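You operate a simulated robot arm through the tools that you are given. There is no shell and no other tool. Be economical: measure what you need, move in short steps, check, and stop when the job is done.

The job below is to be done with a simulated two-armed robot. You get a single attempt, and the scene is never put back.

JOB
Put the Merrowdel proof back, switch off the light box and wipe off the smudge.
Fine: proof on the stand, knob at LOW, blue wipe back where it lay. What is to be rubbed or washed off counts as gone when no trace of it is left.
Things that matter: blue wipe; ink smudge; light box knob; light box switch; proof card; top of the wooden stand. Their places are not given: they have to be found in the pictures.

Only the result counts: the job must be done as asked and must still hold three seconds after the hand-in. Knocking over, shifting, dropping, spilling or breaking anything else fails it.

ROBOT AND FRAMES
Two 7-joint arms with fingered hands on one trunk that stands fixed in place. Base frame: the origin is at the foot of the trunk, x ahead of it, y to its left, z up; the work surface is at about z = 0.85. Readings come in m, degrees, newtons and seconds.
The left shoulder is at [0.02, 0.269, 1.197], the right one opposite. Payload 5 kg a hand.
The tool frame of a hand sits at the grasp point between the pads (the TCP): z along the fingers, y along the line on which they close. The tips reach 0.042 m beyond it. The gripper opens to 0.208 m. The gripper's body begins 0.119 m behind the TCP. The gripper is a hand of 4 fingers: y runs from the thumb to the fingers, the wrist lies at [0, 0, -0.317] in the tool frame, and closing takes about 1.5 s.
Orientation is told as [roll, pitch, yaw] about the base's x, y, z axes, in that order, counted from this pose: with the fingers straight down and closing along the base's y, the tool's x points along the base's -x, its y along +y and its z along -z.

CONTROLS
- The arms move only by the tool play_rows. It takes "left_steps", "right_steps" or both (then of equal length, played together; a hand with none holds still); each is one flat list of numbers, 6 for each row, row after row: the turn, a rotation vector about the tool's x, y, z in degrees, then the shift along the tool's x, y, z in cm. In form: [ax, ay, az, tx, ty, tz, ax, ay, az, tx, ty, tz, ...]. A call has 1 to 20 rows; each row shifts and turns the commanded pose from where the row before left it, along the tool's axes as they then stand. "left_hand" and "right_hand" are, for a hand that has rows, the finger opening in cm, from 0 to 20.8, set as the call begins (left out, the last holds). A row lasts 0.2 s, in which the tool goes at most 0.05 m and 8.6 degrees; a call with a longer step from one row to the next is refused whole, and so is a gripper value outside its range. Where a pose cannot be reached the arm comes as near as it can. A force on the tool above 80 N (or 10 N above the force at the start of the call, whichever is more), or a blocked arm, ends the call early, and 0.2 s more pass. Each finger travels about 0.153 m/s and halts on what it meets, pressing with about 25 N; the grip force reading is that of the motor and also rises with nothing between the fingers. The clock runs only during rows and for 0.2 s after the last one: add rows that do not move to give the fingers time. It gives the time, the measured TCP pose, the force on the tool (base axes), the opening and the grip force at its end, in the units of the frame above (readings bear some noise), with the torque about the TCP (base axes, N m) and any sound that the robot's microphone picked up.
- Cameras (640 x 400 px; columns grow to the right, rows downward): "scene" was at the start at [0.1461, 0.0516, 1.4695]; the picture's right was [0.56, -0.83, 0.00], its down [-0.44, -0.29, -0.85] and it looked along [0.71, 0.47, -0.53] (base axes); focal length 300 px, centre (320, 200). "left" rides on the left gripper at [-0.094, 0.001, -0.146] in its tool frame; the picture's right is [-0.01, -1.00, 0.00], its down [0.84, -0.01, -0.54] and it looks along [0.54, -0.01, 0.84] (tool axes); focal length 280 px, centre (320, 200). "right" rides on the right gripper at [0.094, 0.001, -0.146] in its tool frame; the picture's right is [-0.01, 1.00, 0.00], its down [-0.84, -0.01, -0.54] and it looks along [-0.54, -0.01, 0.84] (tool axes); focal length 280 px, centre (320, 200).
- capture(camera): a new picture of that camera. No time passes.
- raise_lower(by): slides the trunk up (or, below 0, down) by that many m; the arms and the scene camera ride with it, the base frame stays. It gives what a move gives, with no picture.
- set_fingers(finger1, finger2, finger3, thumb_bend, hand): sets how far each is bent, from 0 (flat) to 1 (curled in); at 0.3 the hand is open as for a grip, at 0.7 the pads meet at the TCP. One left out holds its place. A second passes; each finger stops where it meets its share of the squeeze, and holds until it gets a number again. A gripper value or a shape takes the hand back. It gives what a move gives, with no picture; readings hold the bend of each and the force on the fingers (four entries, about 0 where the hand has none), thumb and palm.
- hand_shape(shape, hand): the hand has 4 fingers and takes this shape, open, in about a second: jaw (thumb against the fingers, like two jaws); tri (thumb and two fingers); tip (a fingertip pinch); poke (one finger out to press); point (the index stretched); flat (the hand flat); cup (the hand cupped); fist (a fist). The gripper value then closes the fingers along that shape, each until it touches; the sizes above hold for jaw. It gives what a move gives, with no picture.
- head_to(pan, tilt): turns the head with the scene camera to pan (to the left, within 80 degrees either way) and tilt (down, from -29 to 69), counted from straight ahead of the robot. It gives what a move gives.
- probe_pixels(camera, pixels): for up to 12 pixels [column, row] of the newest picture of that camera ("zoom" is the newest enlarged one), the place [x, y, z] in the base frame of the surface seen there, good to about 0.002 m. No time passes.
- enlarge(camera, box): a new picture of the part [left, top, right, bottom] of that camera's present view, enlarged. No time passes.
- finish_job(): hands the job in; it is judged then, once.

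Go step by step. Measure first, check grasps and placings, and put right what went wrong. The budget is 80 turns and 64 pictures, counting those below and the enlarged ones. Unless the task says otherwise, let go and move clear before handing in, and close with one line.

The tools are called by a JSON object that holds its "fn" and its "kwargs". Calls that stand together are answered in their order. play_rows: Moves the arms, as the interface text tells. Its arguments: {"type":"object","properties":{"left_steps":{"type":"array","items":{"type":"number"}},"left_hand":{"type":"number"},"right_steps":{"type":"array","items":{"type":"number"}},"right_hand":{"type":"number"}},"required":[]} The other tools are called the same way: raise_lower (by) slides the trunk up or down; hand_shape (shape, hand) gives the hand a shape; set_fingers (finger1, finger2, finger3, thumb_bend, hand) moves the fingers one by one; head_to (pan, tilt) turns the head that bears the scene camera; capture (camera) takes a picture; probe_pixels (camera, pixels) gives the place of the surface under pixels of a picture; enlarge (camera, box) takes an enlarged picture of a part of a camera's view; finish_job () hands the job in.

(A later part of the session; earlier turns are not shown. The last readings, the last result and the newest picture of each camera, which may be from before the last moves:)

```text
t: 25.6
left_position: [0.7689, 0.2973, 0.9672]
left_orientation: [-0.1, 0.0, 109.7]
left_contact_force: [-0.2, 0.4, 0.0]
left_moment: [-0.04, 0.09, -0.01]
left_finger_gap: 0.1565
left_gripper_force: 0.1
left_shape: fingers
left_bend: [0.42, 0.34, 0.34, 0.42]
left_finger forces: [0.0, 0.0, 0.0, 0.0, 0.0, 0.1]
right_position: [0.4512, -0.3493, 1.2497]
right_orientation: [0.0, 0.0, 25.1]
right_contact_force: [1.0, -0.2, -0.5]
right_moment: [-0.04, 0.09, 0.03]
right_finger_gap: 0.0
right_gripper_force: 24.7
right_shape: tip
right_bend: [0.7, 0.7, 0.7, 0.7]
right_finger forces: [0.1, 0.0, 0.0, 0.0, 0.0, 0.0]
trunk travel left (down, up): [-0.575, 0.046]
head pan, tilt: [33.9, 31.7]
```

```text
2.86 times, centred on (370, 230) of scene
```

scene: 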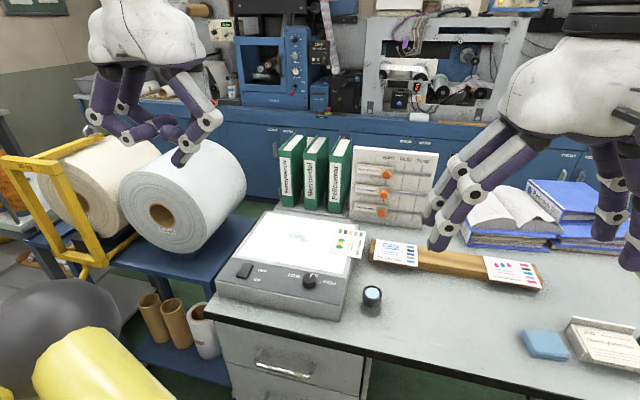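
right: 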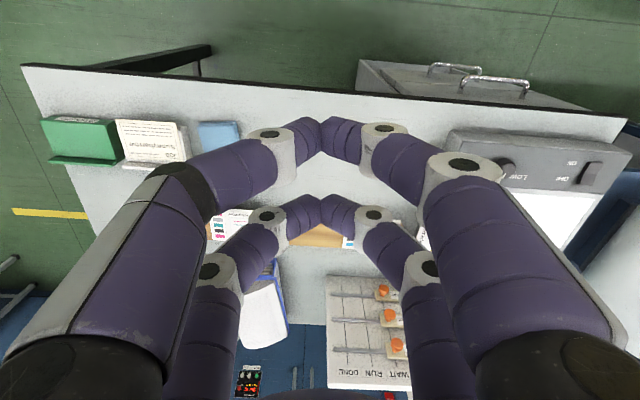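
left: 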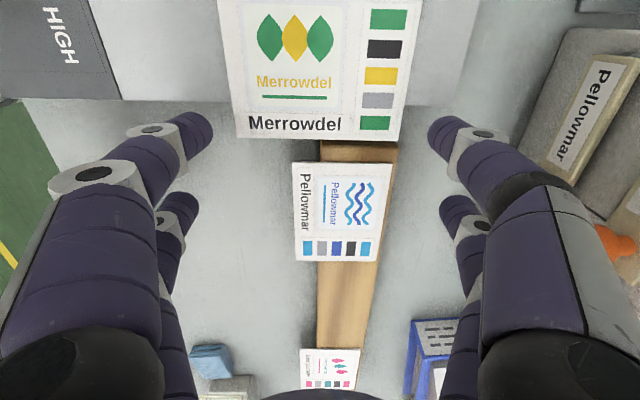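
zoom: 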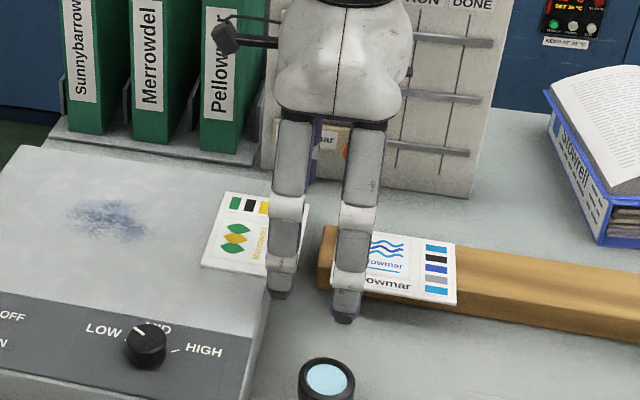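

The card's right edge (row 138) comes out at tool x≈-0.021 and the box edge at -0.045, so the digits fit in the strip. I'll lower 3.3 cm and close both digits in steps.

{"fn": "play_rows", "kwargs": {"left_steps": [0, 0, 0, 0, 0, 1.1, 0, 0, 0, 0, 0, 1.1, 0, 0, 0, 0, 0, 1.1]}}

{"fn": "set_fingers", "kwargs": {"hand": "left", "finger1": 0.48, "thumb_bend": 0.48}}

{"fn": "capture", "kwargs": {"camera": "left"}}

```text
t: 26.4
left_position: [0.7697, 0.2966, 0.9334]
left_orientation: [0.0, 0.0, 109.8]
left_contact_force: [0.3, -1.5, 0.5]
left_moment: [-0.08, 0.03, -0.08]
left_finger_gap: 0.1564
left_gripper_force: 0.3
left_shape: fingers
left_bend: [0.42, 0.34, 0.34, 0.42]
left_finger forces: [0.0, 0.0, 0.0, 0.1, 0.9, 0.0]
right_position: [0.4513, -0.3487, 1.2502]
right_orientation: [0.0, 0.1, 25.1]
right_contact_force: [0.0, -0.9, 0.2]
right_moment: [-0.04, 0.05, 0.0]
right_finger_gap: 0.0
right_gripper_force: 24.9
right_shape: tip
right_bend: [0.7, 0.7, 0.7, 0.7]
right_finger forces: [0.1, 0.0, 0.0, 0.0, 0.0, 0.0]
trunk travel left (down, up): [-0.575, 0.046]
head pan, tilt: [33.9, 31.7]
```

```text
t: 27.4
left_position: [0.7699, 0.2977, 0.9342]
left_orientation: [0.0, 0.1, 109.8]
left_contact_force: [0.4, -1.2, 0.5]
left_moment: [-0.02, -0.03, -0.01]
left_finger_gap: 0.1247
left_gripper_force: 1.2
left_shape: fingers
left_bend: [0.48, 0.34, 0.34, 0.48]
left_finger forces: [0.4, 0.1, 0.1, 0.1, 0.8, 0.0]
right_position: [0.4515, -0.349, 1.2511]
right_orientation: [0.0, 0.0, 25.1]
right_contact_force: [0.2, 0.1, -0.6]
right_moment: [-0.01, -0.02, 0.02]
right_finger_gap: 0.0
right_gripper_force: 24.9
right_shape: tip
right_bend: [0.7, 0.7, 0.7, 0.7]
right_finger forces: [0.1, 0.1, 0.0, 0.0, 0.0, 0.1]
trunk travel left (down, up): [-0.575, 0.046]
head pan, tilt: [33.9, 31.7]
```

```text
34 pictures are left
```

left: 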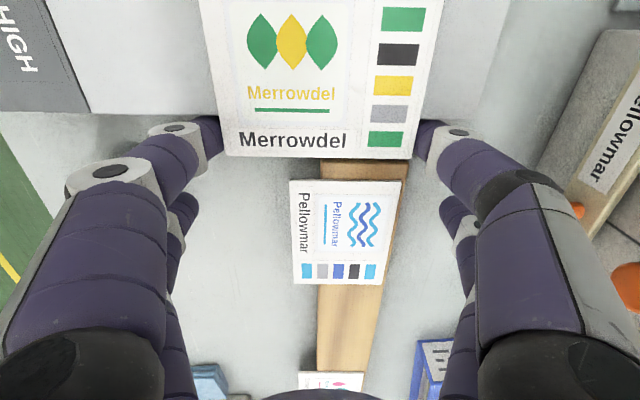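

Both digits are at the card's ends, but a light -1.5 N force suggests they graze the box. I'll shift 3 mm away from it and close further.

{"fn": "play_rows", "kwargs": {"left_steps": [0, 0, 0, 0.3, 0, 0, 0, 0, 0, 0, 0, 0]}}

{"fn": "set_fingers", "kwargs": {"hand": "left", "finger1": 0.54, "thumb_bend": 0.54}}

{"fn": "capture", "kwargs": {"camera": "left"}}

```text
t: 28.0
left_position: [0.7707, 0.2942, 0.9352]
left_orientation: [0.0, 0.1, 109.7]
left_contact_force: [0.6, -0.8, 0.7]
left_moment: [0.01, -0.02, -0.03]
left_finger_gap: 0.1245
left_gripper_force: 0.0
left_shape: fingers
left_bend: [0.48, 0.34, 0.34, 0.48]
left_finger forces: [0.1, 0.0, 0.1, 0.0, 0.1, 0.0]
right_position: [0.4509, -0.3505, 1.2516]
right_orientation: [0.0, -0.1, 25.1]
right_contact_force: [0.0, -0.4, 0.2]
right_moment: [-0.02, -0.02, 0.02]
right_finger_gap: 0.0
right_gripper_force: 25.0
right_shape: tip
right_bend: [0.7, 0.7, 0.7, 0.7]
right_finger forces: [0.1, 0.1, 0.1, 0.0, 0.1, 0.0]
trunk travel left (down, up): [-0.575, 0.046]
head pan, tilt: [33.9, 31.7]
```

```text
t: 29.0
left_position: [0.7713, 0.2949, 0.9348]
left_orientation: [0.0, 0.0, 109.7]
left_contact_force: [-0.6, -0.1, 0.1]
left_moment: [0.05, -0.02, 0.01]
left_finger_gap: 0.118
left_gripper_force: 9.5
left_shape: fingers
left_bend: [0.48, 0.34, 0.34, 0.51]
left_finger forces: [9.4, 0.1, 0.0, 0.0, 10.0, 0.0]
right_position: [0.4502, -0.3491, 1.2502]
right_orientation: [0.1, 0.0, 25.2]
right_contact_force: [0.1, 0.3, 0.1]
right_moment: [0.02, 0.01, -0.01]
right_finger_gap: 0.0001
right_gripper_force: 25.3
right_shape: tip
right_bend: [0.7, 0.7, 0.7, 0.7]
right_finger forces: [0.0, 0.1, 0.1, 0.1, 0.0, 0.0]
trunk travel left (down, up): [-0.575, 0.046]
head pan, tilt: [33.9, 31.7]
```

```text
33 pictures are left
```

left: 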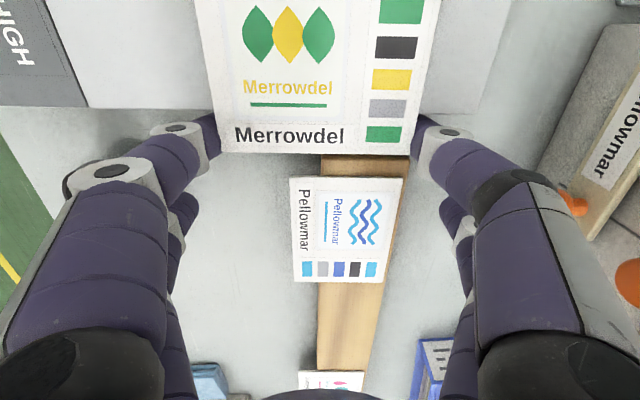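

Gripped with about 10 N at both ends (gap 0.118). I'll lift 2 cm and check.

{"fn": "play_rows", "kwargs": {"left_steps": [0, 0, 0, 0, 0, -0.5, 0, 0, 0, 0, 0, -1, 0, 0, 0, 0, 0, -1, 0, 0, 0, 0, 0, 0]}}

{"fn": "capture", "kwargs": {"camera": "left"}}

{"fn": "enlarge", "kwargs": {"camera": "scene", "box": [260, 160, 480, 300]}}

```text
t: 30.0
left_position: [0.7718, 0.2949, 0.9582]
left_orientation: [0.0, 0.1, 109.7]
left_contact_force: [-0.4, 0.9, -0.9]
left_moment: [-0.02, -0.02, 0.0]
left_finger_gap: 0.1179
left_gripper_force: 10.4
left_shape: fingers
left_bend: [0.48, 0.34, 0.34, 0.51]
left_finger forces: [9.6, 0.0, 0.0, 0.0, 10.0, 0.1]
right_position: [0.4511, -0.3491, 1.2506]
right_orientation: [0.0, 0.0, 25.1]
right_contact_force: [0.0, 0.2, 0.9]
right_moment: [0.0, 0.03, 0.02]
right_finger_gap: 0.0001
right_gripper_force: 24.7
right_shape: tip
right_bend: [0.7, 0.7, 0.7, 0.7]
right_finger forces: [0.1, 0.0, 0.0, 0.0, 0.1, 0.1]
trunk travel left (down, up): [-0.575, 0.046]
head pan, tilt: [33.9, 31.7]
```

```text
32 pictures are left
```

left: 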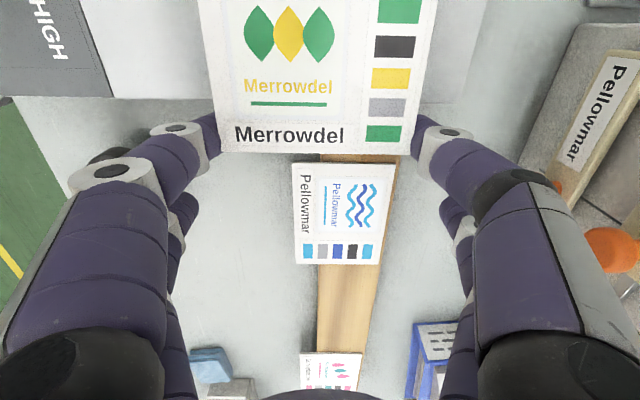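

```text
2.86 times, centred on (370, 230) of scene
```

zoom: 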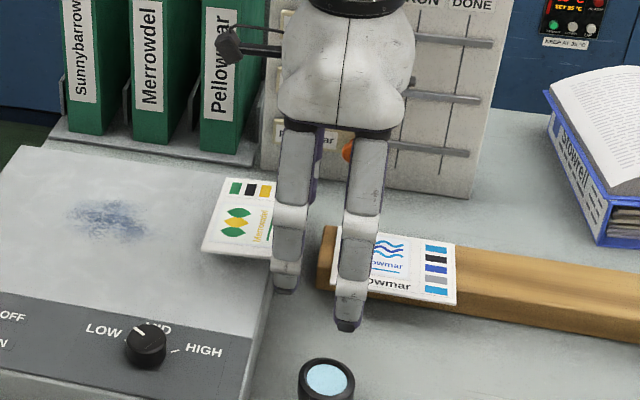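

The card is up, level and steady. I'll probe its corners in the left picture for exact place in the hand.

{"fn": "probe_pixels", "kwargs": {"camera": "left", "pixels": [[226, 150], [410, 150], [318, 150], [318, 60], [205, 40], [430, 40]]}}

```text
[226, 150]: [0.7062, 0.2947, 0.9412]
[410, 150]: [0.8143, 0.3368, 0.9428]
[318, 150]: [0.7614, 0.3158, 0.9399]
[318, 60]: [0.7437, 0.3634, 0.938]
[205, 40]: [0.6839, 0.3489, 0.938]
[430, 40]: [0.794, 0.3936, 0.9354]
```

The card's text edge is at tool x≈-0.023 and its centre at (-0.066, +0.003), about 0.0175 below the TCP. I'll raise it, turn by -90°, and carry it over the free place.

{"fn": "play_rows", "kwargs": {"left_steps": [0, 0, 0, 0, 0, -2.5, 0, 0, 0, 0, 0, -2.5, 0, 0, 0, 0, 0, -2.5, 0, 0, 5.98, 0, 0, 0, 0, 0, 5.98, 0, 0, 0, 0, 0, 5.98, 0, 0, 0, 0, 0, 5.98, 0, 0, 0, 0, 0, 5.98, 0, 0, 0, 0, 0, 5.98, 0, 0, 0, 0, 0, 5.98, 0, 0, 0, 0, 0, 5.98, 0, 0, 0, 0, 0, 5.98, 0, 0, 0, 0, 0, 5.98, 0, 0, 0, 0, 0, 5.98, 0, 0, 0, 0, 0, 5.98, 0, 0, 0, 0, 0, 5.98, 0, 0, 0, 0, 0, 5.98, 0, 0, 0, 0, 0, 5.98, 0, 0, 0]}}

{"fn": "play_rows", "kwargs": {"left_steps": [0, 0, 0, 0.614, -2.75, 0, 0, 0, 0, 0.614, -2.75, 0, 0, 0, 0, 0.614, -2.75, 0, 0, 0, 0, 0.614, -2.75, 0, 0, 0, 0, 0.614, -2.75, 0, 0, 0, 0, 0.614, -2.75, 0, 0, 0, 0, 0.614, -2.75, 0, 0, 0, 0, 0.614, -2.75, 0, 0, 0, 0, 0, 0, 0]}}

{"fn": "capture", "kwargs": {"camera": "left"}}

```text
t: 33.8
left_position: [0.77, 0.2943, 1.0338]
left_orientation: [0.0, 0.0, 19.9]
left_contact_force: [-0.1, -0.4, -0.4]
left_moment: [0.01, 0.0, -0.02]
left_finger_gap: 0.1182
left_gripper_force: 9.4
left_shape: fingers
left_bend: [0.49, 0.34, 0.34, 0.51]
left_finger forces: [9.4, 0.0, 0.1, 0.0, 9.8, 0.0]
right_position: [0.4508, -0.3494, 1.251]
right_orientation: [0.0, 0.0, 25.1]
right_contact_force: [0.1, 0.1, 0.7]
right_moment: [0.01, 0.02, 0.02]
right_finger_gap: 0.0
right_gripper_force: 24.9
right_shape: tip
right_bend: [0.7, 0.7, 0.7, 0.7]
right_finger forces: [0.0, 0.0, 0.1, 0.0, 0.0, 0.1]
trunk travel left (down, up): [-0.575, 0.046]
head pan, tilt: [33.9, 31.7]
```

```text
t: 35.8
left_position: [0.6907, 0.2085, 1.0398]
left_orientation: [-0.2, 0.0, 20.1]
left_contact_force: [0.5, 0.9, 0.3]
left_moment: [-0.03, 0.01, -0.01]
left_finger_gap: 0.1177
left_gripper_force: 10.5
left_shape: fingers
left_bend: [0.48, 0.34, 0.34, 0.52]
left_finger forces: [9.4, 0.0, 0.1, 0.0, 9.8, 0.1]
left hand out of reach, approached as far as the arm can: row 1, 2, 3, 4, 5, 6, 7, 8
right_position: [0.451, -0.3497, 1.2501]
right_orientation: [0.0, -0.1, 25.1]
right_contact_force: [0.1, -1.0, 0.4]
right_moment: [0.01, 0.01, 0.03]
right_finger_gap: 0.0002
right_gripper_force: 25.5
right_shape: tip
right_bend: [0.7, 0.7, 0.7, 0.7]
right_finger forces: [0.1, 0.1, 0.0, 0.0, 0.0, 0.0]
trunk travel left (down, up): [-0.575, 0.046]
head pan, tilt: [33.9, 31.7]
```

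```text
30 pictures are left
```

left: 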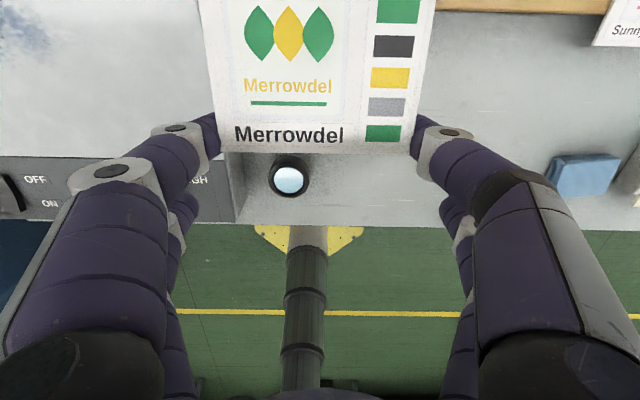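

The arm couldn't follow (position stayed at 0.69,0.21). The card is still held. I'll lower the commanded pose by 4 cm with waiting rows to see whether it becomes reachable.

{"fn": "play_rows", "kwargs": {"left_steps": [0, 0, 0, 0, 0, 2, 0, 0, 0, 0, 0, 2, 0, 0, 0, 0, 0, 0, 0, 0, 0, 0, 0, 0]}}

```text
t: 36.8
left_position: [0.6895, 0.2102, 0.999]
left_orientation: [-0.2, -0.1, 20.0]
left_contact_force: [0.1, 0.0, 0.0]
left_moment: [-0.03, 0.02, 0.01]
left_finger_gap: 0.1177
left_gripper_force: 9.4
left_shape: fingers
left_bend: [0.48, 0.34, 0.34, 0.52]
left_finger forces: [9.4, 0.0, 0.0, 0.0, 9.8, 0.1]
left hand out of reach, approached as far as the arm can: row 2
right_position: [0.4512, -0.3503, 1.2505]
right_orientation: [0.0, 0.0, 25.1]
right_contact_force: [0.1, -0.8, 0.6]
right_moment: [0.01, -0.01, 0.02]
right_finger_gap: 0.0
right_gripper_force: 24.9
right_shape: tip
right_bend: [0.7, 0.7, 0.7, 0.7]
right_finger forces: [0.1, 0.0, 0.1, 0.0, 0.1, 0.0]
trunk travel left (down, up): [-0.575, 0.046]
head pan, tilt: [33.9, 31.7]
```

The hand now sits at (0.69,0.21,1.0). I'll look at the arm's posture and try a small step towards the target.

{"fn": "play_rows", "kwargs": {"left_steps": [0, 0, 0, -0.5, -2, 0, 0, 0, 0, -0.5, -2, 0, 0, 0, 0, -0.5, -2, 0]}}

{"fn": "capture", "kwargs": {"camera": "scene"}}

```text
t: 37.6
left_position: [0.6889, 0.2111, 0.9998]
left_orientation: [-0.3, 0.0, 19.9]
left_contact_force: [-1.3, 0.0, -0.8]
left_moment: [-0.02, -0.02, -0.01]
left_finger_gap: 0.1178
left_gripper_force: 9.6
left_shape: fingers
left_bend: [0.48, 0.34, 0.34, 0.52]
left_finger forces: [9.4, 0.0, 0.0, 0.1, 9.8, 0.0]
left hand out of reach, approached as far as the arm can: row 1, 2, 3
right_position: [0.4508, -0.3499, 1.2515]
right_orientation: [0.0, 0.0, 25.1]
right_contact_force: [-0.2, 0.2, -0.3]
right_moment: [-0.02, -0.01, -0.02]
right_finger_gap: 0.0
right_gripper_force: 24.6
right_shape: tip
right_bend: [0.7, 0.7, 0.7, 0.7]
right_finger forces: [0.0, 0.1, 0.0, 0.1, 0.0, 0.1]
trunk travel left (down, up): [-0.575, 0.046]
head pan, tilt: [33.9, 31.7]
```

```text
29 pictures are left
```

scene: 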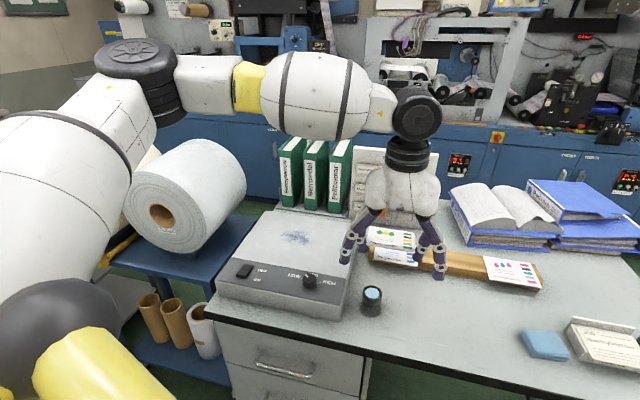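

The elbow has swung far out to the left, so a wrist limit is likely. I'll draw the hand back towards its first pose to let the arm refold, then approach the stand again.

{"fn": "play_rows", "kwargs": {"left_steps": [0, 0, 0, 1.73, 2.6, -1.5, 0, 0, 0, 1.73, 2.6, -1.5, 0, 0, 0, 1.73, 2.6, -1.5, 0, 0, 0, 1.73, 2.6, -1.5, 0, 0, 0, 1.73, 2.6, -1.5, 0, 0, 0, 1.73, 2.6, -1.5, 0, 0, 0, 1.73, 2.6, -1.5, 0, 0, 0, 1.73, 2.6, -1.5]}}

{"fn": "play_rows", "kwargs": {"left_steps": [0, 0, 0, -1.77, -3.43, 1.09, 0, 0, 0, -1.77, -3.43, 1.09, 0, 0, 0, -1.77, -3.43, 1.09, 0, 0, 0, -1.77, -3.43, 1.09, 0, 0, 0, -1.77, -3.43, 1.09, 0, 0, 0, -1.77, -3.43, 1.09, 0, 0, 0, -1.77, -3.43, 1.09]}}

{"fn": "capture", "kwargs": {"camera": "scene"}}

```text
t: 39.4
left_position: [0.486, 0.3599, 1.1208]
left_orientation: [0.0, 0.0, 20.0]
left_contact_force: [-0.8, 0.4, -0.4]
left_moment: [-0.07, -0.09, -0.01]
left_finger_gap: 0.1176
left_gripper_force: 9.8
left_shape: fingers
left_bend: [0.48, 0.34, 0.34, 0.52]
left_finger forces: [9.4, 0.0, 0.0, 0.1, 9.8, 0.0]
right_position: [0.45, -0.349, 1.2519]
right_orientation: [-0.2, -0.1, 25.1]
right_contact_force: [-0.3, 0.3, 0.5]
right_moment: [-0.08, -0.09, 0.02]
right_finger_gap: 0.0
right_gripper_force: 25.4
right_shape: tip
right_bend: [0.7, 0.7, 0.7, 0.7]
right_finger forces: [0.1, 0.0, 0.0, 0.1, 0.0, 0.0]
trunk travel left (down, up): [-0.575, 0.046]
head pan, tilt: [33.9, 31.7]
```

```text
t: 41.0
left_position: [0.6763, 0.2014, 1.0421]
left_orientation: [-0.2, 0.1, 20.2]
left_contact_force: [3.1, 1.8, -0.8]
left_moment: [-0.28, 0.33, 0.05]
left_finger_gap: 0.1175
left_gripper_force: 10.0
left_shape: fingers
left_bend: [0.48, 0.34, 0.34, 0.52]
left_finger forces: [9.4, 0.1, 0.1, 0.0, 9.9, 0.1]
left hand out of reach, approached as far as the arm can: row 7
right_position: [0.4543, -0.3468, 1.2501]
right_orientation: [-0.1, 0.3, 25.2]
right_contact_force: [3.1, 2.8, 0.0]
right_moment: [-0.24, 0.46, 0.01]
right_finger_gap: 0.0002
right_gripper_force: 25.1
right_shape: tip
right_bend: [0.7, 0.7, 0.7, 0.7]
right_finger forces: [0.0, 0.1, 0.0, 0.1, 0.0, 0.0]
trunk travel left (down, up): [-0.575, 0.046]
head pan, tilt: [33.9, 31.7]
```

```text
28 pictures are left
```

scene: 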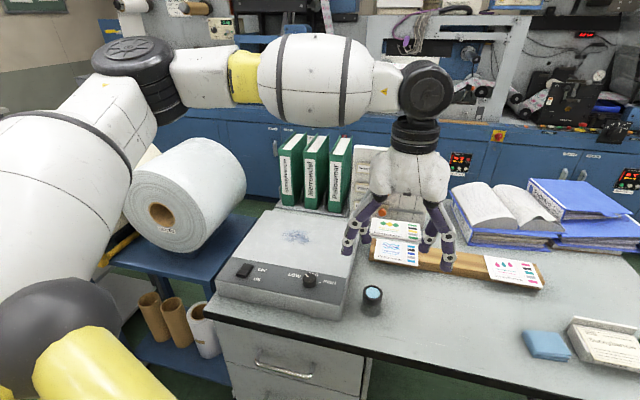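

Again blocked at y≈0.20, so I need to know whether the yaw is what limits it. I'll turn to yaw 60 and try a 6 cm step to -y.

{"fn": "play_rows", "kwargs": {"left_steps": [0, 0, -8, 0, 0, 0, 0, 0, -8, 0, 0, 0, 0, 0, -8, 0, 0, 0, 0, 0, -8, 0, 0, 0, 0, 0, -8, 0, 0, 0, 0, 0, 0, 2.6, -1.5, 0, 0, 0, 0, 2.6, -1.5, 0]}}

{"fn": "play_rows", "kwargs": {"left_steps": [0, 0, 8, 0, 0, 0, 0, 0, 8, 0, 0, 0, 0, 0, 8, 0, 0, 0, 0, 0, 8, 0, 0, 0, 0, 0, 8, 0, 0, 0]}}

```text
t: 42.6
left_position: [0.6566, 0.187, 1.044]
left_orientation: [-0.2, 0.1, 60.0]
left_contact_force: [0.1, 0.5, -0.5]
left_moment: [-0.05, 0.01, -0.02]
left_finger_gap: 0.1174
left_gripper_force: 9.1
left_shape: fingers
left_bend: [0.48, 0.34, 0.34, 0.52]
left_finger forces: [9.3, 0.0, 0.0, 0.0, 9.7, 0.0]
left hand out of reach, approached as far as the arm can: row 6, 7
right_position: [0.4517, -0.35, 1.25]
right_orientation: [0.0, 0.1, 25.1]
right_contact_force: [0.3, 0.0, -0.2]
right_moment: [-0.06, 0.06, 0.0]
right_finger_gap: 0.0
right_gripper_force: 24.8
right_shape: tip
right_bend: [0.7, 0.7, 0.7, 0.7]
right_finger forces: [0.0, 0.0, 0.0, 0.0, 0.1, 0.0]
trunk travel left (down, up): [-0.575, 0.046]
head pan, tilt: [33.9, 31.7]
```

```text
t: 43.8
left_position: [0.6564, 0.189, 1.0445]
left_orientation: [-0.2, 0.0, 19.9]
left_contact_force: [1.0, 0.8, -0.3]
left_moment: [-0.01, 0.01, 0.03]
left_finger_gap: 0.1177
left_gripper_force: 9.3
left_shape: fingers
left_bend: [0.48, 0.34, 0.34, 0.52]
left_finger forces: [9.2, 0.0, 0.0, 0.0, 9.7, 0.0]
right_position: [0.4515, -0.3493, 1.2509]
right_orientation: [0.1, 0.0, 25.1]
right_contact_force: [-0.1, 0.1, 0.2]
right_moment: [0.02, 0.01, 0.03]
right_finger_gap: 0.0
right_gripper_force: 25.4
right_shape: tip
right_bend: [0.7, 0.7, 0.7, 0.7]
right_finger forces: [0.0, 0.0, 0.0, 0.0, 0.0, 0.1]
trunk travel left (down, up): [-0.575, 0.046]
head pan, tilt: [33.9, 31.7]
```

The limit doesn't depend on yaw. The right arm started at y≈0 but much higher, so I'll test whether the left arm can cross when raised.

{"fn": "play_rows", "kwargs": {"left_steps": [0, 0, 0, 0, 0, -3.6, 0, 0, 0, 0, 0, -3.6, 0, 0, 0, 0, 0, -3.6, 0, 0, 0, 0, 0, -3.6, 0, 0, 0, 0, 0, -3.6, 0, 0, 0, 2.06, -2.45, 0, 0, 0, 0, 2.06, -2.45, 0, 0, 0, 0, 2.06, -2.45, 0, 0, 0, 0, 2.06, -2.45, 0, 0, 0, 0, 2.06, -2.45, 0]}}

{"fn": "capture", "kwargs": {"camera": "scene"}}

```text
t: 46.0
left_position: [0.6227, 0.1939, 1.1972]
left_orientation: [-0.2, 0.0, 20.1]
left_contact_force: [0.0, -0.6, -0.6]
left_moment: [0.06, 0.09, 0.01]
left_finger_gap: 0.1172
left_gripper_force: 9.8
left_shape: fingers
left_bend: [0.49, 0.34, 0.34, 0.52]
left_finger forces: [9.1, 0.1, 0.1, 0.0, 9.6, 0.1]
left hand out of reach, approached as far as the arm can: row 2, 3, 4, 5, 6, 7, 8, 9, 10
right_position: [0.4518, -0.3507, 1.2504]
right_orientation: [0.0, 0.0, 25.1]
right_contact_force: [0.7, -0.3, 0.2]
right_moment: [0.04, 0.1, 0.0]
right_finger_gap: 0.0
right_gripper_force: 25.0
right_shape: tip
right_bend: [0.7, 0.7, 0.7, 0.7]
right_finger forces: [0.0, 0.1, 0.1, 0.0, 0.2, 0.1]
trunk travel left (down, up): [-0.575, 0.046]
head pan, tilt: [33.9, 31.7]
```

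```text
27 pictures are left
```

scene: 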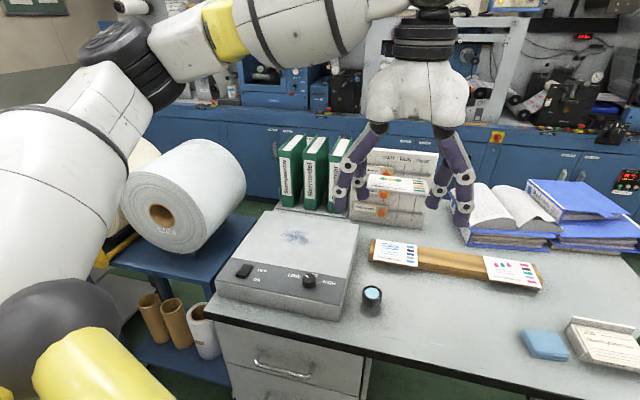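

Going higher doesn't help. The right arm's start pose mirrors to a left yaw of about -25, so I'll test crossing with that yaw.

{"fn": "play_rows", "kwargs": {"left_steps": [0, 0, 7.5, 0, 0, 0, 0, 0, 7.5, 0, 0, 0, 0, 0, 7.5, 0, 0, 0, 0, 0, 7.5, 0, 0, 0, 0, 0, 7.5, 0, 0, 0, 0, 0, 7.5, 0, 0, 0, 0, 0, 0, -1.06, -2.27, 0, 0, 0, 0, -1.06, -2.27, 0, 0, 0, 0, -1.06, -2.27, 0, 0, 0, 0, -1.06, -2.27, 0]}}

```text
t: 48.2
left_position: [0.6213, 0.1938, 1.1979]
left_orientation: [0.0, 0.0, -25.1]
left_contact_force: [0.0, -0.3, -0.9]
left_moment: [0.0, 0.01, 0.0]
left_finger_gap: 0.1173
left_gripper_force: 9.5
left_shape: fingers
left_bend: [0.49, 0.34, 0.34, 0.52]
left_finger forces: [9.0, 0.0, 0.0, 0.0, 9.4, 0.1]
left hand out of reach, approached as far as the arm can: row 7, 8, 9, 10
right_position: [0.4511, -0.3495, 1.2519]
right_orientation: [0.0, 0.0, 25.0]
right_contact_force: [-0.3, -1.0, 0.7]
right_moment: [0.03, 0.01, 0.03]
right_finger_gap: 0.0
right_gripper_force: 25.6
right_shape: tip
right_bend: [0.7, 0.7, 0.7, 0.7]
right_finger forces: [0.0, 0.0, 0.0, 0.0, 0.0, 0.0]
trunk travel left (down, up): [-0.575, 0.046]
head pan, tilt: [33.9, 31.7]
```

Same limit. So I'll park the left hand (with card) further left and test how far the right arm can cross instead.

{"fn": "play_rows", "kwargs": {"left_steps": [0, 0, 0, 1.81, 3.29, 0, 0, 0, 0, 1.81, 3.29, 0, 0, 0, 0, 1.81, 3.29, 0, 0, 0, 0, 1.81, 3.29, 0, 0, 0, 0, 1.81, 3.29, 0, 0, 0, 0, 1.81, 3.29, 0, 0, 0, 0, 1.81, 3.29, 0, 0, 0, 0, 1.81, 3.29, 0]}}

{"fn": "play_rows", "kwargs": {"right_steps": [0, 0, 0, -3.26, 2.47, 1.31, 0, 0, 0, -3.26, 2.47, 1.31, 0, 0, 0, -3.26, 2.47, 1.31, 0, 0, 0, -3.26, 2.47, 1.31, 0, 0, 0, -3.26, 2.47, 1.31, 0, 0, 0, -3.26, 2.47, 1.31, 0, 0, 0, -3.26, 2.47, 1.31, 0, 0, 0, -3.26, 2.47, 1.31, 0, 0, 0, -3.26, 2.47, 1.31, 0, 0, 0, -3.26, 2.47, 1.31, 0, 0, 0, -3.26, 2.47, 1.31, 0, 0, 0, -3.26, 2.47, 1.31, 0, 0, 0, -3.26, 2.47, 1.31]}}

{"fn": "capture", "kwargs": {"camera": "scene"}}

```text
t: 50.0
left_position: [0.6022, 0.4939, 1.1977]
left_orientation: [-0.1, 0.0, -25.0]
left_contact_force: [-0.9, 1.6, -0.7]
left_moment: [-0.09, -0.03, 0.01]
left_finger_gap: 0.117
left_gripper_force: 8.8
left_shape: fingers
left_bend: [0.49, 0.34, 0.34, 0.52]
left_finger forces: [9.0, 0.1, 0.0, 0.0, 9.5, 0.1]
right_position: [0.4509, -0.349, 1.2521]
right_orientation: [0.0, 0.0, 25.0]
right_contact_force: [-0.4, 0.4, 0.1]
right_moment: [-0.09, 0.0, 0.03]
right_finger_gap: 0.0
right_gripper_force: 25.5
right_shape: tip
right_bend: [0.7, 0.7, 0.7, 0.7]
right_finger forces: [0.1, 0.0, 0.0, 0.0, 0.0, 0.0]
trunk travel left (down, up): [-0.575, 0.046]
head pan, tilt: [33.9, 31.7]
```

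```text
t: 52.8
left_position: [0.6018, 0.4932, 1.1978]
left_orientation: [-0.1, -0.1, -25.0]
left_contact_force: [0.7, 1.0, -1.5]
left_moment: [-0.2, 0.02, 0.0]
left_finger_gap: 0.1172
left_gripper_force: 9.1
left_shape: fingers
left_bend: [0.49, 0.34, 0.34, 0.52]
left_finger forces: [9.0, 0.0, 0.0, 0.0, 9.5, 0.0]
right_position: [0.6999, 0.1221, 1.0834]
right_orientation: [0.0, 0.0, 25.0]
right_contact_force: [0.1, 0.2, -0.5]
right_moment: [-0.06, 0.01, 0.02]
right_finger_gap: 0.0
right_gripper_force: 25.3
right_shape: tip
right_bend: [0.7, 0.7, 0.7, 0.7]
right_finger forces: [0.0, 0.1, 0.0, 0.0, 0.0, 0.0]
trunk travel left (down, up): [-0.575, 0.046]
head pan, tilt: [33.9, 31.7]
```

```text
26 pictures are left
```

scene: 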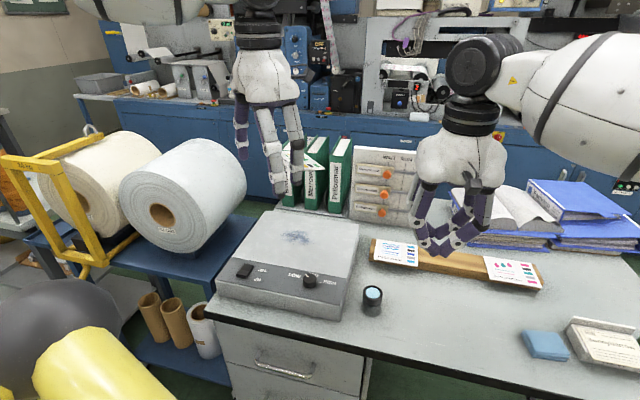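

The right arm crosses freely to (0.70,0.12). I'll pull the left hand back and see whether the right arm reaches the box's right edge and the smudge too.

{"fn": "play_rows", "kwargs": {"left_steps": [0, 0, 0, 3.93, -0.45, 0, 0, 0, 0, 3.93, -0.45, 0, 0, 0, 0, 3.93, -0.45, 0, 0, 0, 0, 3.93, -0.45, 0]}}

{"fn": "play_rows", "kwargs": {"right_steps": [0, 0, 0, -2.8, 3.1, 0, 0, 0, 0, -2.8, 3.1, 0, 0, 0, 0, -2.8, 3.1, 0, 0, 0, 0, -2.8, 3.1, 0, 0, 0, 0, 0, 3, 0, 0, 0, 0, 0, 3, 0, 0, 0, 0, 0, 3, 0]}}

```text
t: 53.8
left_position: [0.4498, 0.543, 1.2004]
left_orientation: [0.0, 0.0, -25.0]
left_contact_force: [-0.2, -1.0, -0.2]
left_moment: [0.04, -0.02, -0.01]
left_finger_gap: 0.1175
left_gripper_force: 8.7
left_shape: fingers
left_bend: [0.49, 0.34, 0.34, 0.52]
left_finger forces: [8.9, 0.0, 0.0, 0.1, 9.4, 0.1]
right_position: [0.6989, 0.1215, 1.0866]
right_orientation: [0.1, 0.1, 25.1]
right_contact_force: [0.2, 0.5, 0.4]
right_moment: [-0.1, -0.09, 0.0]
right_finger_gap: 0.0003
right_gripper_force: 24.8
right_shape: tip
right_bend: [0.7, 0.7, 0.7, 0.7]
right_finger forces: [0.0, 0.0, 0.0, 0.0, 0.0, 0.1]
trunk travel left (down, up): [-0.575, 0.046]
head pan, tilt: [33.9, 31.7]
```

```text
t: 55.6
left_position: [0.4504, 0.5428, 1.2009]
left_orientation: [0.0, -0.1, -25.1]
left_contact_force: [-2.1, 0.7, -0.2]
left_moment: [-0.11, -0.11, 0.01]
left_finger_gap: 0.1173
left_gripper_force: 9.2
left_shape: fingers
left_bend: [0.49, 0.34, 0.34, 0.52]
left_finger forces: [8.9, 0.1, 0.0, 0.1, 9.2, 0.0]
right_position: [0.7864, 0.1907, 1.0893]
right_orientation: [1.7, -1.1, 18.5]
right_contact_force: [-1.0, 0.4, 1.6]
right_moment: [-0.13, -0.11, -0.01]
right_finger_gap: 0.0001
right_gripper_force: 25.2
right_shape: tip
right_bend: [0.7, 0.7, 0.7, 0.7]
right_finger forces: [0.1, 0.0, 0.0, 0.0, 0.1, 0.0]
right hand out of reach, approached as far as the arm can: row 4, 5, 6, 7
trunk travel left (down, up): [-0.575, 0.046]
head pan, tilt: [33.9, 31.7]
stopped in row 7 (right hand): the arm was blocked; the commanded pose is now the measured one
```

The right arm stops at about (0.74,0.24). So I'll hand over: lay the card back on the box's right edge but nearer (v≈0.735), where both arms reach. The right arm goes clear first, then the left hand returns to yaw 110 there.

{"fn": "play_rows", "kwargs": {"right_steps": [0, 0, 0, 3.28, -2.55, -0.8, 0, 0, 0, 3.28, -2.55, -0.8, 0, 0, 0, 3.28, -2.55, -0.8, 0, 0, 0, 3.28, -2.55, -0.8, 0, 0, 0, 3.28, -2.55, -0.8, 0, 0, 0, 3.28, -2.55, -0.8, 0, 0, 0, 3.28, -2.55, -0.8, 0, 0, 0, 3.28, -2.55, -0.8, 0, 0, 0, 3.28, -2.55, -0.8, 0, 0, 0, 3.28, -2.55, -0.8, 0, 0, 0, 3.28, -2.55, -0.8, 0, 0, 0, 3.28, -2.55, -0.8]}}

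{"fn": "play_rows", "kwargs": {"left_steps": [0, 0, -7.92, 0, 0, 0, 0, 0, -7.92, 0, 0, 0, 0, 0, -7.92, 0, 0, 0, 0, 0, -7.92, 0, 0, 0, 0, 0, -7.92, 0, 0, 0, 0, 0, -7.92, 0, 0, 0, 0, 0, -7.92, 0, 0, 0, 0, 0, -7.92, 0, 0, 0, 0, 0, -7.92, 0, 0, 0, 0, 0, -7.92, 0, 0, 0, 0, 0, -7.92, 0, 0, 0, 0, 0, -7.92, 0, 0, 0, 0, 0, -7.92, 0, 0, 0, 0, 0, -7.92, 0, 0, 0, 0, 0, -7.92, 0, 0, 0, 0, 0, -7.92, 0, 0, 0, 0, 0, -7.92, 0, 0, 0]}}

{"fn": "set_fingers", "kwargs": {"hand": "left", "finger2": 1, "finger3": 1}}

{"fn": "play_rows", "kwargs": {"left_steps": [0, 0, 0, 3.46, -1.31, 2, 0, 0, 0, 3.46, -1.31, 2, 0, 0, 0, 3.46, -1.31, 2, 0, 0, 0, 3.46, -1.31, 2, 0, 0, 0, 3.46, -1.31, 2, 0, 0, 0, 3.46, -1.31, 2, 0, 0, 0, 3.46, -1.31, 2, 0, 0, 0, 3.46, -1.31, 2, 0, 0, 0, 3.46, -1.31, 2, 0, 0, 0, 3.46, -1.31, 2]}}

{"fn": "capture", "kwargs": {"camera": "left"}}

```text
t: 58.2
left_position: [0.4501, 0.5412, 1.2021]
left_orientation: [0.1, 0.0, -25.0]
left_contact_force: [-1.0, -1.2, 0.5]
left_moment: [0.15, -0.03, 0.02]
left_finger_gap: 0.1175
left_gripper_force: 9.1
left_shape: fingers
left_bend: [0.49, 0.34, 0.34, 0.52]
left_finger forces: [8.9, 0.1, 0.1, 0.0, 9.3, 0.1]
right_position: [0.5098, -0.2271, 1.1661]
right_orientation: [1.8, -1.1, 18.9]
right_contact_force: [-1.2, 0.4, -1.0]
right_moment: [0.14, 0.02, 0.01]
right_finger_gap: 0.0
right_gripper_force: 25.0
right_shape: tip
right_bend: [0.7, 0.7, 0.7, 0.7]
right_finger forces: [0.1, 0.0, 0.0, 0.1, 0.0, 0.1]
trunk travel left (down, up): [-0.575, 0.046]
head pan, tilt: [33.9, 31.7]
```

```text
t: 61.8
left_position: [0.4506, 0.5403, 1.2011]
left_orientation: [0.1, 0.0, 109.6]
left_contact_force: [0.7, 0.3, -0.7]
left_moment: [0.01, -0.02, 0.0]
left_finger_gap: 0.1172
left_gripper_force: 8.9
left_shape: fingers
left_bend: [0.49, 0.34, 0.34, 0.52]
left_finger forces: [8.8, 0.0, 0.0, 0.1, 9.2, 0.0]
right_position: [0.5116, -0.2244, 1.1676]
right_orientation: [1.7, -1.1, 18.8]
right_contact_force: [0.2, -1.0, -0.6]
right_moment: [0.03, 0.02, 0.04]
right_finger_gap: 0.0001
right_gripper_force: 25.0
right_shape: tip
right_bend: [0.7, 0.7, 0.7, 0.7]
right_finger forces: [0.0, 0.1, 0.0, 0.1, 0.0, 0.1]
trunk travel left (down, up): [-0.575, 0.046]
head pan, tilt: [33.9, 31.7]
```

```text
t: 62.8
left_position: [0.4519, 0.5428, 1.2004]
left_orientation: [0.0, 0.0, 109.6]
left_contact_force: [0.3, -0.4, 0.1]
left_moment: [-0.02, -0.01, -0.03]
left_finger_gap: 0.117
left_gripper_force: 8.9
left_shape: fingers
left_bend: [0.49, 0.72, 0.72, 0.52]
left_finger forces: [8.9, 0.1, 0.0, 0.0, 9.2, 0.0]
right_position: [0.5108, -0.2255, 1.1672]
right_orientation: [1.7, -1.1, 18.9]
right_contact_force: [-0.3, 0.3, -0.4]
right_moment: [-0.03, -0.02, 0.01]
right_finger_gap: 0.0
right_gripper_force: 25.2
right_shape: tip
right_bend: [0.7, 0.7, 0.7, 0.7]
right_finger forces: [0.0, 0.1, 0.0, 0.0, 0.0, 0.0]
trunk travel left (down, up): [-0.575, 0.046]
head pan, tilt: [33.9, 31.7]
```

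```text
t: 65.0
left_position: [0.6921, 0.2618, 1.0002]
left_orientation: [0.0, 0.0, 109.7]
left_contact_force: [1.2, 0.3, 1.8]
left_moment: [0.03, 0.12, 0.02]
left_finger_gap: 0.1173
left_gripper_force: 9.6
left_shape: fingers
left_bend: [0.49, 0.72, 0.72, 0.52]
left_finger forces: [8.8, 0.1, 0.1, 0.0, 9.2, 0.0]
right_position: [0.5118, -0.2263, 1.1659]
right_orientation: [1.7, -1.0, 18.9]
right_contact_force: [1.7, 0.1, -1.4]
right_moment: [0.0, 0.16, 0.01]
right_finger_gap: 0.0
right_gripper_force: 24.6
right_shape: tip
right_bend: [0.7, 0.7, 0.7, 0.7]
right_finger forces: [0.1, 0.0, 0.0, 0.0, 0.0, 0.1]
trunk travel left (down, up): [-0.575, 0.046]
head pan, tilt: [33.9, 31.7]
```

```text
25 pictures are left
```

left: 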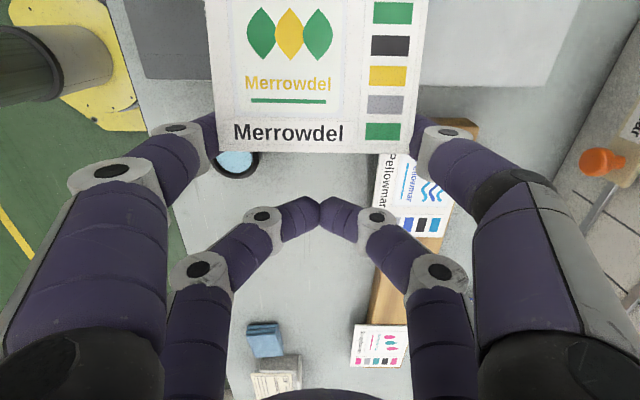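

The card hangs over the right spot; the loupe clears the digits by about 1.3 cm. I'll lower and release.

{"fn": "play_rows", "kwargs": {"left_steps": [0, 0, 0, 0, 0, 2.5, 0, 0, 0, 0, 0, 2.5, 0, 0, 0, 0, 0, 0.8, 0, 0, 0, 0, 0, 0.6, 0, 0, 0, 0, 0, 0]}}

{"fn": "set_fingers", "kwargs": {"hand": "left", "finger1": 0.44, "thumb_bend": 0.46}}

{"fn": "capture", "kwargs": {"camera": "left"}}

```text
t: 66.2
left_position: [0.6898, 0.2619, 0.9378]
left_orientation: [0.0, 0.0, 109.6]
left_contact_force: [-0.5, 0.9, 0.2]
left_moment: [0.02, -0.03, -0.02]
left_finger_gap: 0.1169
left_gripper_force: 9.2
left_shape: fingers
left_bend: [0.49, 0.72, 0.72, 0.52]
left_finger forces: [8.8, 0.0, 0.0, 0.0, 9.2, 0.0]
right_position: [0.5097, -0.2261, 1.1673]
right_orientation: [1.7, -1.1, 19.0]
right_contact_force: [0.4, 0.7, -0.1]
right_moment: [-0.01, 0.01, 0.02]
right_finger_gap: 0.0
right_gripper_force: 25.3
right_shape: tip
right_bend: [0.7, 0.7, 0.7, 0.7]
right_finger forces: [0.0, 0.0, 0.1, 0.1, 0.1, 0.1]
trunk travel left (down, up): [-0.575, 0.046]
head pan, tilt: [33.9, 31.7]
```

```text
t: 67.2
left_position: [0.6907, 0.2617, 0.9374]
left_orientation: [0.0, 0.1, 109.6]
left_contact_force: [0.9, 0.0, 0.5]
left_moment: [0.01, 0.01, 0.03]
left_finger_gap: 0.139
left_gripper_force: 0.0
left_shape: fingers
left_bend: [0.44, 0.72, 0.72, 0.46]
left_finger forces: [0.0, 0.0, 0.0, 0.0, 0.0, 0.1]
right_position: [0.5116, -0.226, 1.1668]
right_orientation: [1.7, -1.1, 18.9]
right_contact_force: [-0.6, -0.1, 1.0]
right_moment: [-0.01, 0.0, 0.0]
right_finger_gap: 0.0003
right_gripper_force: 24.1
right_shape: tip
right_bend: [0.7, 0.7, 0.7, 0.7]
right_finger forces: [0.0, 0.0, 0.1, 0.0, 0.0, 0.0]
trunk travel left (down, up): [-0.575, 0.046]
head pan, tilt: [33.9, 31.7]
```

```text
24 pictures are left
```

left: 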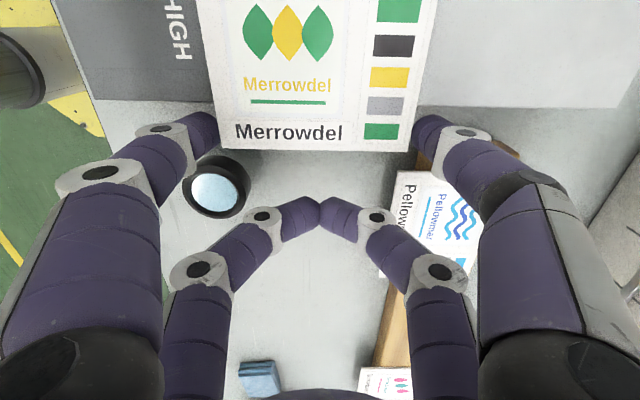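

The card lies on the box again, overhanging. The left hand retreats; the right hand levels itself, turns to yaw 110 and opens its far pair (finger2/finger3).

{"fn": "play_rows", "kwargs": {"left_steps": [0, 0, 0, 0, 0, -3, 0, 0, 0, 0, 0, -4, 0, 0, 0, 0, 0, -4, 0, 0, 0, 0, 0, -4, 0, 0, 0, 0, 0, -4, 0, 0, 0, -3.6, 1.22, -1, 0, 0, 0, -3.6, 1.22, -1, 0, 0, 0, -3.6, 1.22, -1, 0, 0, 0, -3.6, 1.22, -1, 0, 0, 0, -3.6, 1.22, -1, 0, 0, 0, -3.6, 1.22, -1, 0, 0, 0, -3.6, 1.22, -1, 0, 0, 0, -3.6, 1.22, -1]}}

{"fn": "hand_shape", "kwargs": {"shape": "jaw", "hand": "right"}}

{"fn": "set_fingers", "kwargs": {"hand": "right", "finger1": 1, "finger2": 0.43, "finger3": 0.43, "thumb_bend": 1}}

{"fn": "play_rows", "kwargs": {"right_steps": [1.25, 1.59, 0, 0, 0, 0, 0, 0, -7.57, 0, 0, 0, 0, 0, -7.57, 0, 0, 0, 0, 0, -7.57, 0, 0, 0, 0, 0, -7.57, 0, 0, 0, 0, 0, -7.57, 0, 0, 0, 0, 0, -7.57, 0, 0, 0, 0, 0, -7.57, 0, 0, 0, 0, 0, -7.57, 0, 0, 0, 0, 0, -7.57, 0, 0, 0, 0, 0, -7.57, 0, 0, 0, 0, 0, -7.57, 0, 0, 0, 0, 0, -7.57, 0, 0, 0]}}

{"fn": "enlarge", "kwargs": {"camera": "scene", "box": [210, 200, 390, 325]}}

```text
t: 70.0
left_position: [0.5002, 0.4989, 1.2072]
left_orientation: [0.0, 0.0, 109.5]
left_contact_force: [-0.5, 0.6, 0.4]
left_moment: [-0.1, -0.04, 0.01]
left_finger_gap: 0.1393
left_gripper_force: 0.0
left_shape: fingers
left_bend: [0.44, 0.72, 0.72, 0.46]
left_finger forces: [0.1, 0.0, 0.0, 0.0, 0.0, 0.0]
right_position: [0.5101, -0.2249, 1.168]
right_orientation: [1.8, -1.1, 18.9]
right_contact_force: [-0.5, 0.0, 0.2]
right_moment: [-0.13, -0.06, 0.03]
right_finger_gap: 0.0002
right_gripper_force: 25.2
right_shape: tip
right_bend: [0.7, 0.7, 0.7, 0.7]
right_finger forces: [0.0, 0.1, 0.1, 0.0, 0.0, 0.0]
trunk travel left (down, up): [-0.575, 0.046]
head pan, tilt: [33.9, 31.7]
```

```text
t: 70.9
left_position: [0.5008, 0.4978, 1.2067]
left_orientation: [-0.1, 0.0, 109.6]
left_contact_force: [0.3, -0.2, -0.6]
left_moment: [-0.01, 0.02, -0.02]
left_finger_gap: 0.1392
left_gripper_force: 0.1
left_shape: fingers
left_bend: [0.44, 0.72, 0.72, 0.46]
left_finger forces: [0.1, 0.0, 0.0, 0.1, 0.0, 0.0]
right_position: [0.5103, -0.2269, 1.1677]
right_orientation: [1.7, -1.1, 18.9]
right_contact_force: [-0.2, -0.1, -1.0]
right_moment: [0.05, 0.04, -0.01]
right_finger_gap: 0.2078
right_gripper_force: 0.1
right_shape: jaw
right_bend: [0.3, 0.3, 0.3, 0.3]
right_finger forces: [0.0, 0.0, 0.0, 0.0, 0.0, 0.1]
trunk travel left (down, up): [-0.575, 0.046]
head pan, tilt: [33.9, 31.7]
```

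```text
t: 71.9
left_position: [0.4997, 0.4973, 1.2076]
left_orientation: [0.1, 0.1, 109.6]
left_contact_force: [0.7, -0.3, -0.3]
left_moment: [0.0, 0.02, 0.02]
left_finger_gap: 0.1391
left_gripper_force: 0.0
left_shape: fingers
left_bend: [0.44, 0.72, 0.72, 0.46]
left_finger forces: [0.0, 0.1, 0.0, 0.1, 0.0, 0.0]
right_position: [0.5103, -0.2246, 1.1672]
right_orientation: [1.7, -1.1, 18.9]
right_contact_force: [-0.2, -0.4, -0.1]
right_moment: [-0.02, -0.01, 0.0]
right_finger_gap: 0.0044
right_gripper_force: 0.2
right_shape: fingers
right_bend: [1.0, 0.43, 0.43, 0.94]
right_finger forces: [0.0, 0.1, 0.0, 0.1, 0.0, 0.0]
trunk travel left (down, up): [-0.575, 0.046]
head pan, tilt: [33.9, 31.7]
```

```text
t: 74.7
left_position: [0.5012, 0.4974, 1.2066]
left_orientation: [0.0, 0.1, 109.5]
left_contact_force: [-0.8, 0.9, -0.2]
left_moment: [0.02, -0.01, -0.01]
left_finger_gap: 0.1389
left_gripper_force: 0.3
left_shape: fingers
left_bend: [0.44, 0.72, 0.72, 0.46]
left_finger forces: [0.0, 0.0, 0.0, 0.0, 0.0, 0.1]
right_position: [0.5089, -0.2242, 1.1664]
right_orientation: [0.5, -0.5, 109.8]
right_contact_force: [-0.3, -0.6, -0.5]
right_moment: [-0.01, 0.0, 0.01]
right_finger_gap: 0.0045
right_gripper_force: 0.1
right_shape: fingers
right_bend: [1.0, 0.43, 0.43, 0.94]
right_finger forces: [0.1, 0.1, 0.1, 0.0, 0.0, 0.1]
trunk travel left (down, up): [-0.575, 0.046]
head pan, tilt: [33.9, 31.7]
```

```text
3.20 times, centred on (300, 262) of scene
```

zoom: 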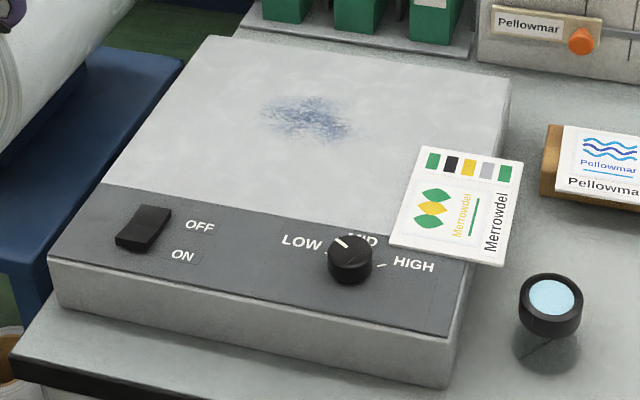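

The card rests flat on the box's right edge. I'll probe its corners and move the right hand over it.

{"fn": "probe_pixels", "kwargs": {"camera": "zoom", "pixels": [[423, 149], [520, 163], [500, 262], [393, 243], [510, 210], [455, 205], [340, 242], [346, 236], [352, 262]]}}

{"fn": "play_rows", "kwargs": {"right_steps": [0, 0, 0, -4, -1.4, 0, 0, 0, 0, -4, -1.4, 0, 0, 0, 0, -4, -1.4, 0, 0, 0, 0, -4, -1.4, 0, 0, 0, 0, -4, -1.4, 0, 0, 0, 0, -4, -1.4, 0]}}

```text
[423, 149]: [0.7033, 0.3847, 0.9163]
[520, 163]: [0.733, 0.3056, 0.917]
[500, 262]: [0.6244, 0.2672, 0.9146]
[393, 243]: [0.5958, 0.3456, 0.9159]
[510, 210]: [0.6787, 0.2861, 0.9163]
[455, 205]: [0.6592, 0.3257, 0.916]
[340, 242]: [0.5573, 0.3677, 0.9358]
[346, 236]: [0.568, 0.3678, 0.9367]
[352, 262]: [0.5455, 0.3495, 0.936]
```

```text
t: 76.1
left_position: [0.5011, 0.4997, 1.2074]
left_orientation: [0.0, 0.0, 109.6]
left_contact_force: [0.5, -0.4, 0.0]
left_moment: [-0.06, -0.03, 0.01]
left_finger_gap: 0.1391
left_gripper_force: 0.0
left_shape: fingers
left_bend: [0.44, 0.72, 0.72, 0.46]
left_finger forces: [0.0, 0.0, 0.1, 0.0, 0.0, 0.1]
right_position: [0.5076, 0.0282, 1.1706]
right_orientation: [0.4, -0.4, 109.7]
right_contact_force: [-0.2, 0.8, 0.7]
right_moment: [-0.06, -0.05, 0.03]
right_finger_gap: 0.0046
right_gripper_force: 0.0
right_shape: fingers
right_bend: [1.0, 0.43, 0.43, 0.94]
right_finger forces: [0.0, 0.0, 0.1, 0.0, 0.0, 0.0]
trunk travel left (down, up): [-0.575, 0.046]
head pan, tilt: [33.9, 31.7]
```

Card centre is v=0.735, its edge u=-0.042, well aligned. I'll bring the right hand to TCP (0.686,0.264) at z≈1.0.

{"fn": "play_rows", "kwargs": {"right_steps": [-0.51, 0.24, 0, -1.62, -2.47, 1.7, 0, 0, 0, -1.62, -2.47, 1.7, 0, 0, 0, -1.62, -2.47, 1.7, 0, 0, 0, -1.62, -2.47, 1.7, 0, 0, 0, -1.62, -2.47, 1.7, 0, 0, 0, -1.62, -2.47, 1.7, 0, 0, 0, -1.62, -2.47, 1.7, 0, 0, 0, -1.62, -2.47, 1.7, 0, 0, 0, -1.62, -2.47, 1.7, 0, 0, 0, -1.62, -2.47, 1.7]}}

{"fn": "capture", "kwargs": {"camera": "right"}}

```text
t: 78.3
left_position: [0.5014, 0.4963, 1.2072]
left_orientation: [0.0, -0.1, 109.5]
left_contact_force: [1.9, -0.4, -0.3]
left_moment: [0.19, 0.11, -0.04]
left_finger_gap: 0.1391
left_gripper_force: 0.0
left_shape: fingers
left_bend: [0.44, 0.72, 0.72, 0.46]
left_finger forces: [0.0, 0.1, 0.1, 0.0, 0.0, 0.0]
right_position: [0.6995, 0.2499, 1.0038]
right_orientation: [0.7, -0.6, 108.4]
right_contact_force: [0.6, -0.9, -0.9]
right_moment: [0.09, 0.16, -0.03]
right_finger_gap: 0.0044
right_gripper_force: 0.0
right_shape: fingers
right_bend: [1.0, 0.43, 0.43, 0.94]
right_finger forces: [0.0, 0.1, 0.1, 0.0, 0.1, 0.1]
trunk travel left (down, up): [-0.575, 0.046]
head pan, tilt: [33.9, 31.7]
```

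```text
22 pictures are left
```

right: 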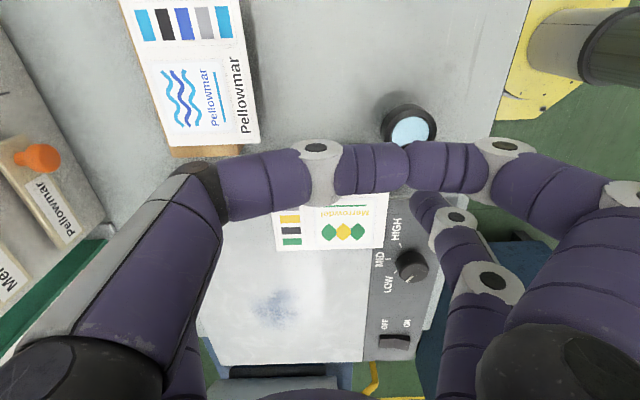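

The right hand is about 1.9 cm off its goal, seemingly near a limit. I'll lower 3 cm with waiting rows and see whether it closes in.

{"fn": "play_rows", "kwargs": {"right_steps": [0, 0, 0, 0, 0, 1.5, 0, 0, 0, 0, 0, 1.5, 0, 0, 0, 0, 0, 0, 0, 0, 0, 0, 0, 0]}}

```text
t: 79.3
left_position: [0.5012, 0.4978, 1.2076]
left_orientation: [-0.1, -0.1, 109.5]
left_contact_force: [-0.2, 0.1, 0.2]
left_moment: [-0.04, -0.04, -0.02]
left_finger_gap: 0.1393
left_gripper_force: 0.1
left_shape: fingers
left_bend: [0.44, 0.72, 0.72, 0.46]
left_finger forces: [0.1, 0.0, 0.0, 0.1, 0.0, 0.0]
right_position: [0.692, 0.2551, 0.9664]
right_orientation: [0.9, -0.3, 108.8]
right_contact_force: [-0.1, -0.3, 1.0]
right_moment: [0.02, -0.02, -0.01]
right_finger_gap: 0.0047
right_gripper_force: 0.0
right_shape: fingers
right_bend: [1.0, 0.43, 0.43, 0.94]
right_finger forces: [0.1, 0.0, 0.0, 0.0, 0.0, 0.0]
trunk travel left (down, up): [-0.575, 0.046]
head pan, tilt: [33.9, 31.7]
```

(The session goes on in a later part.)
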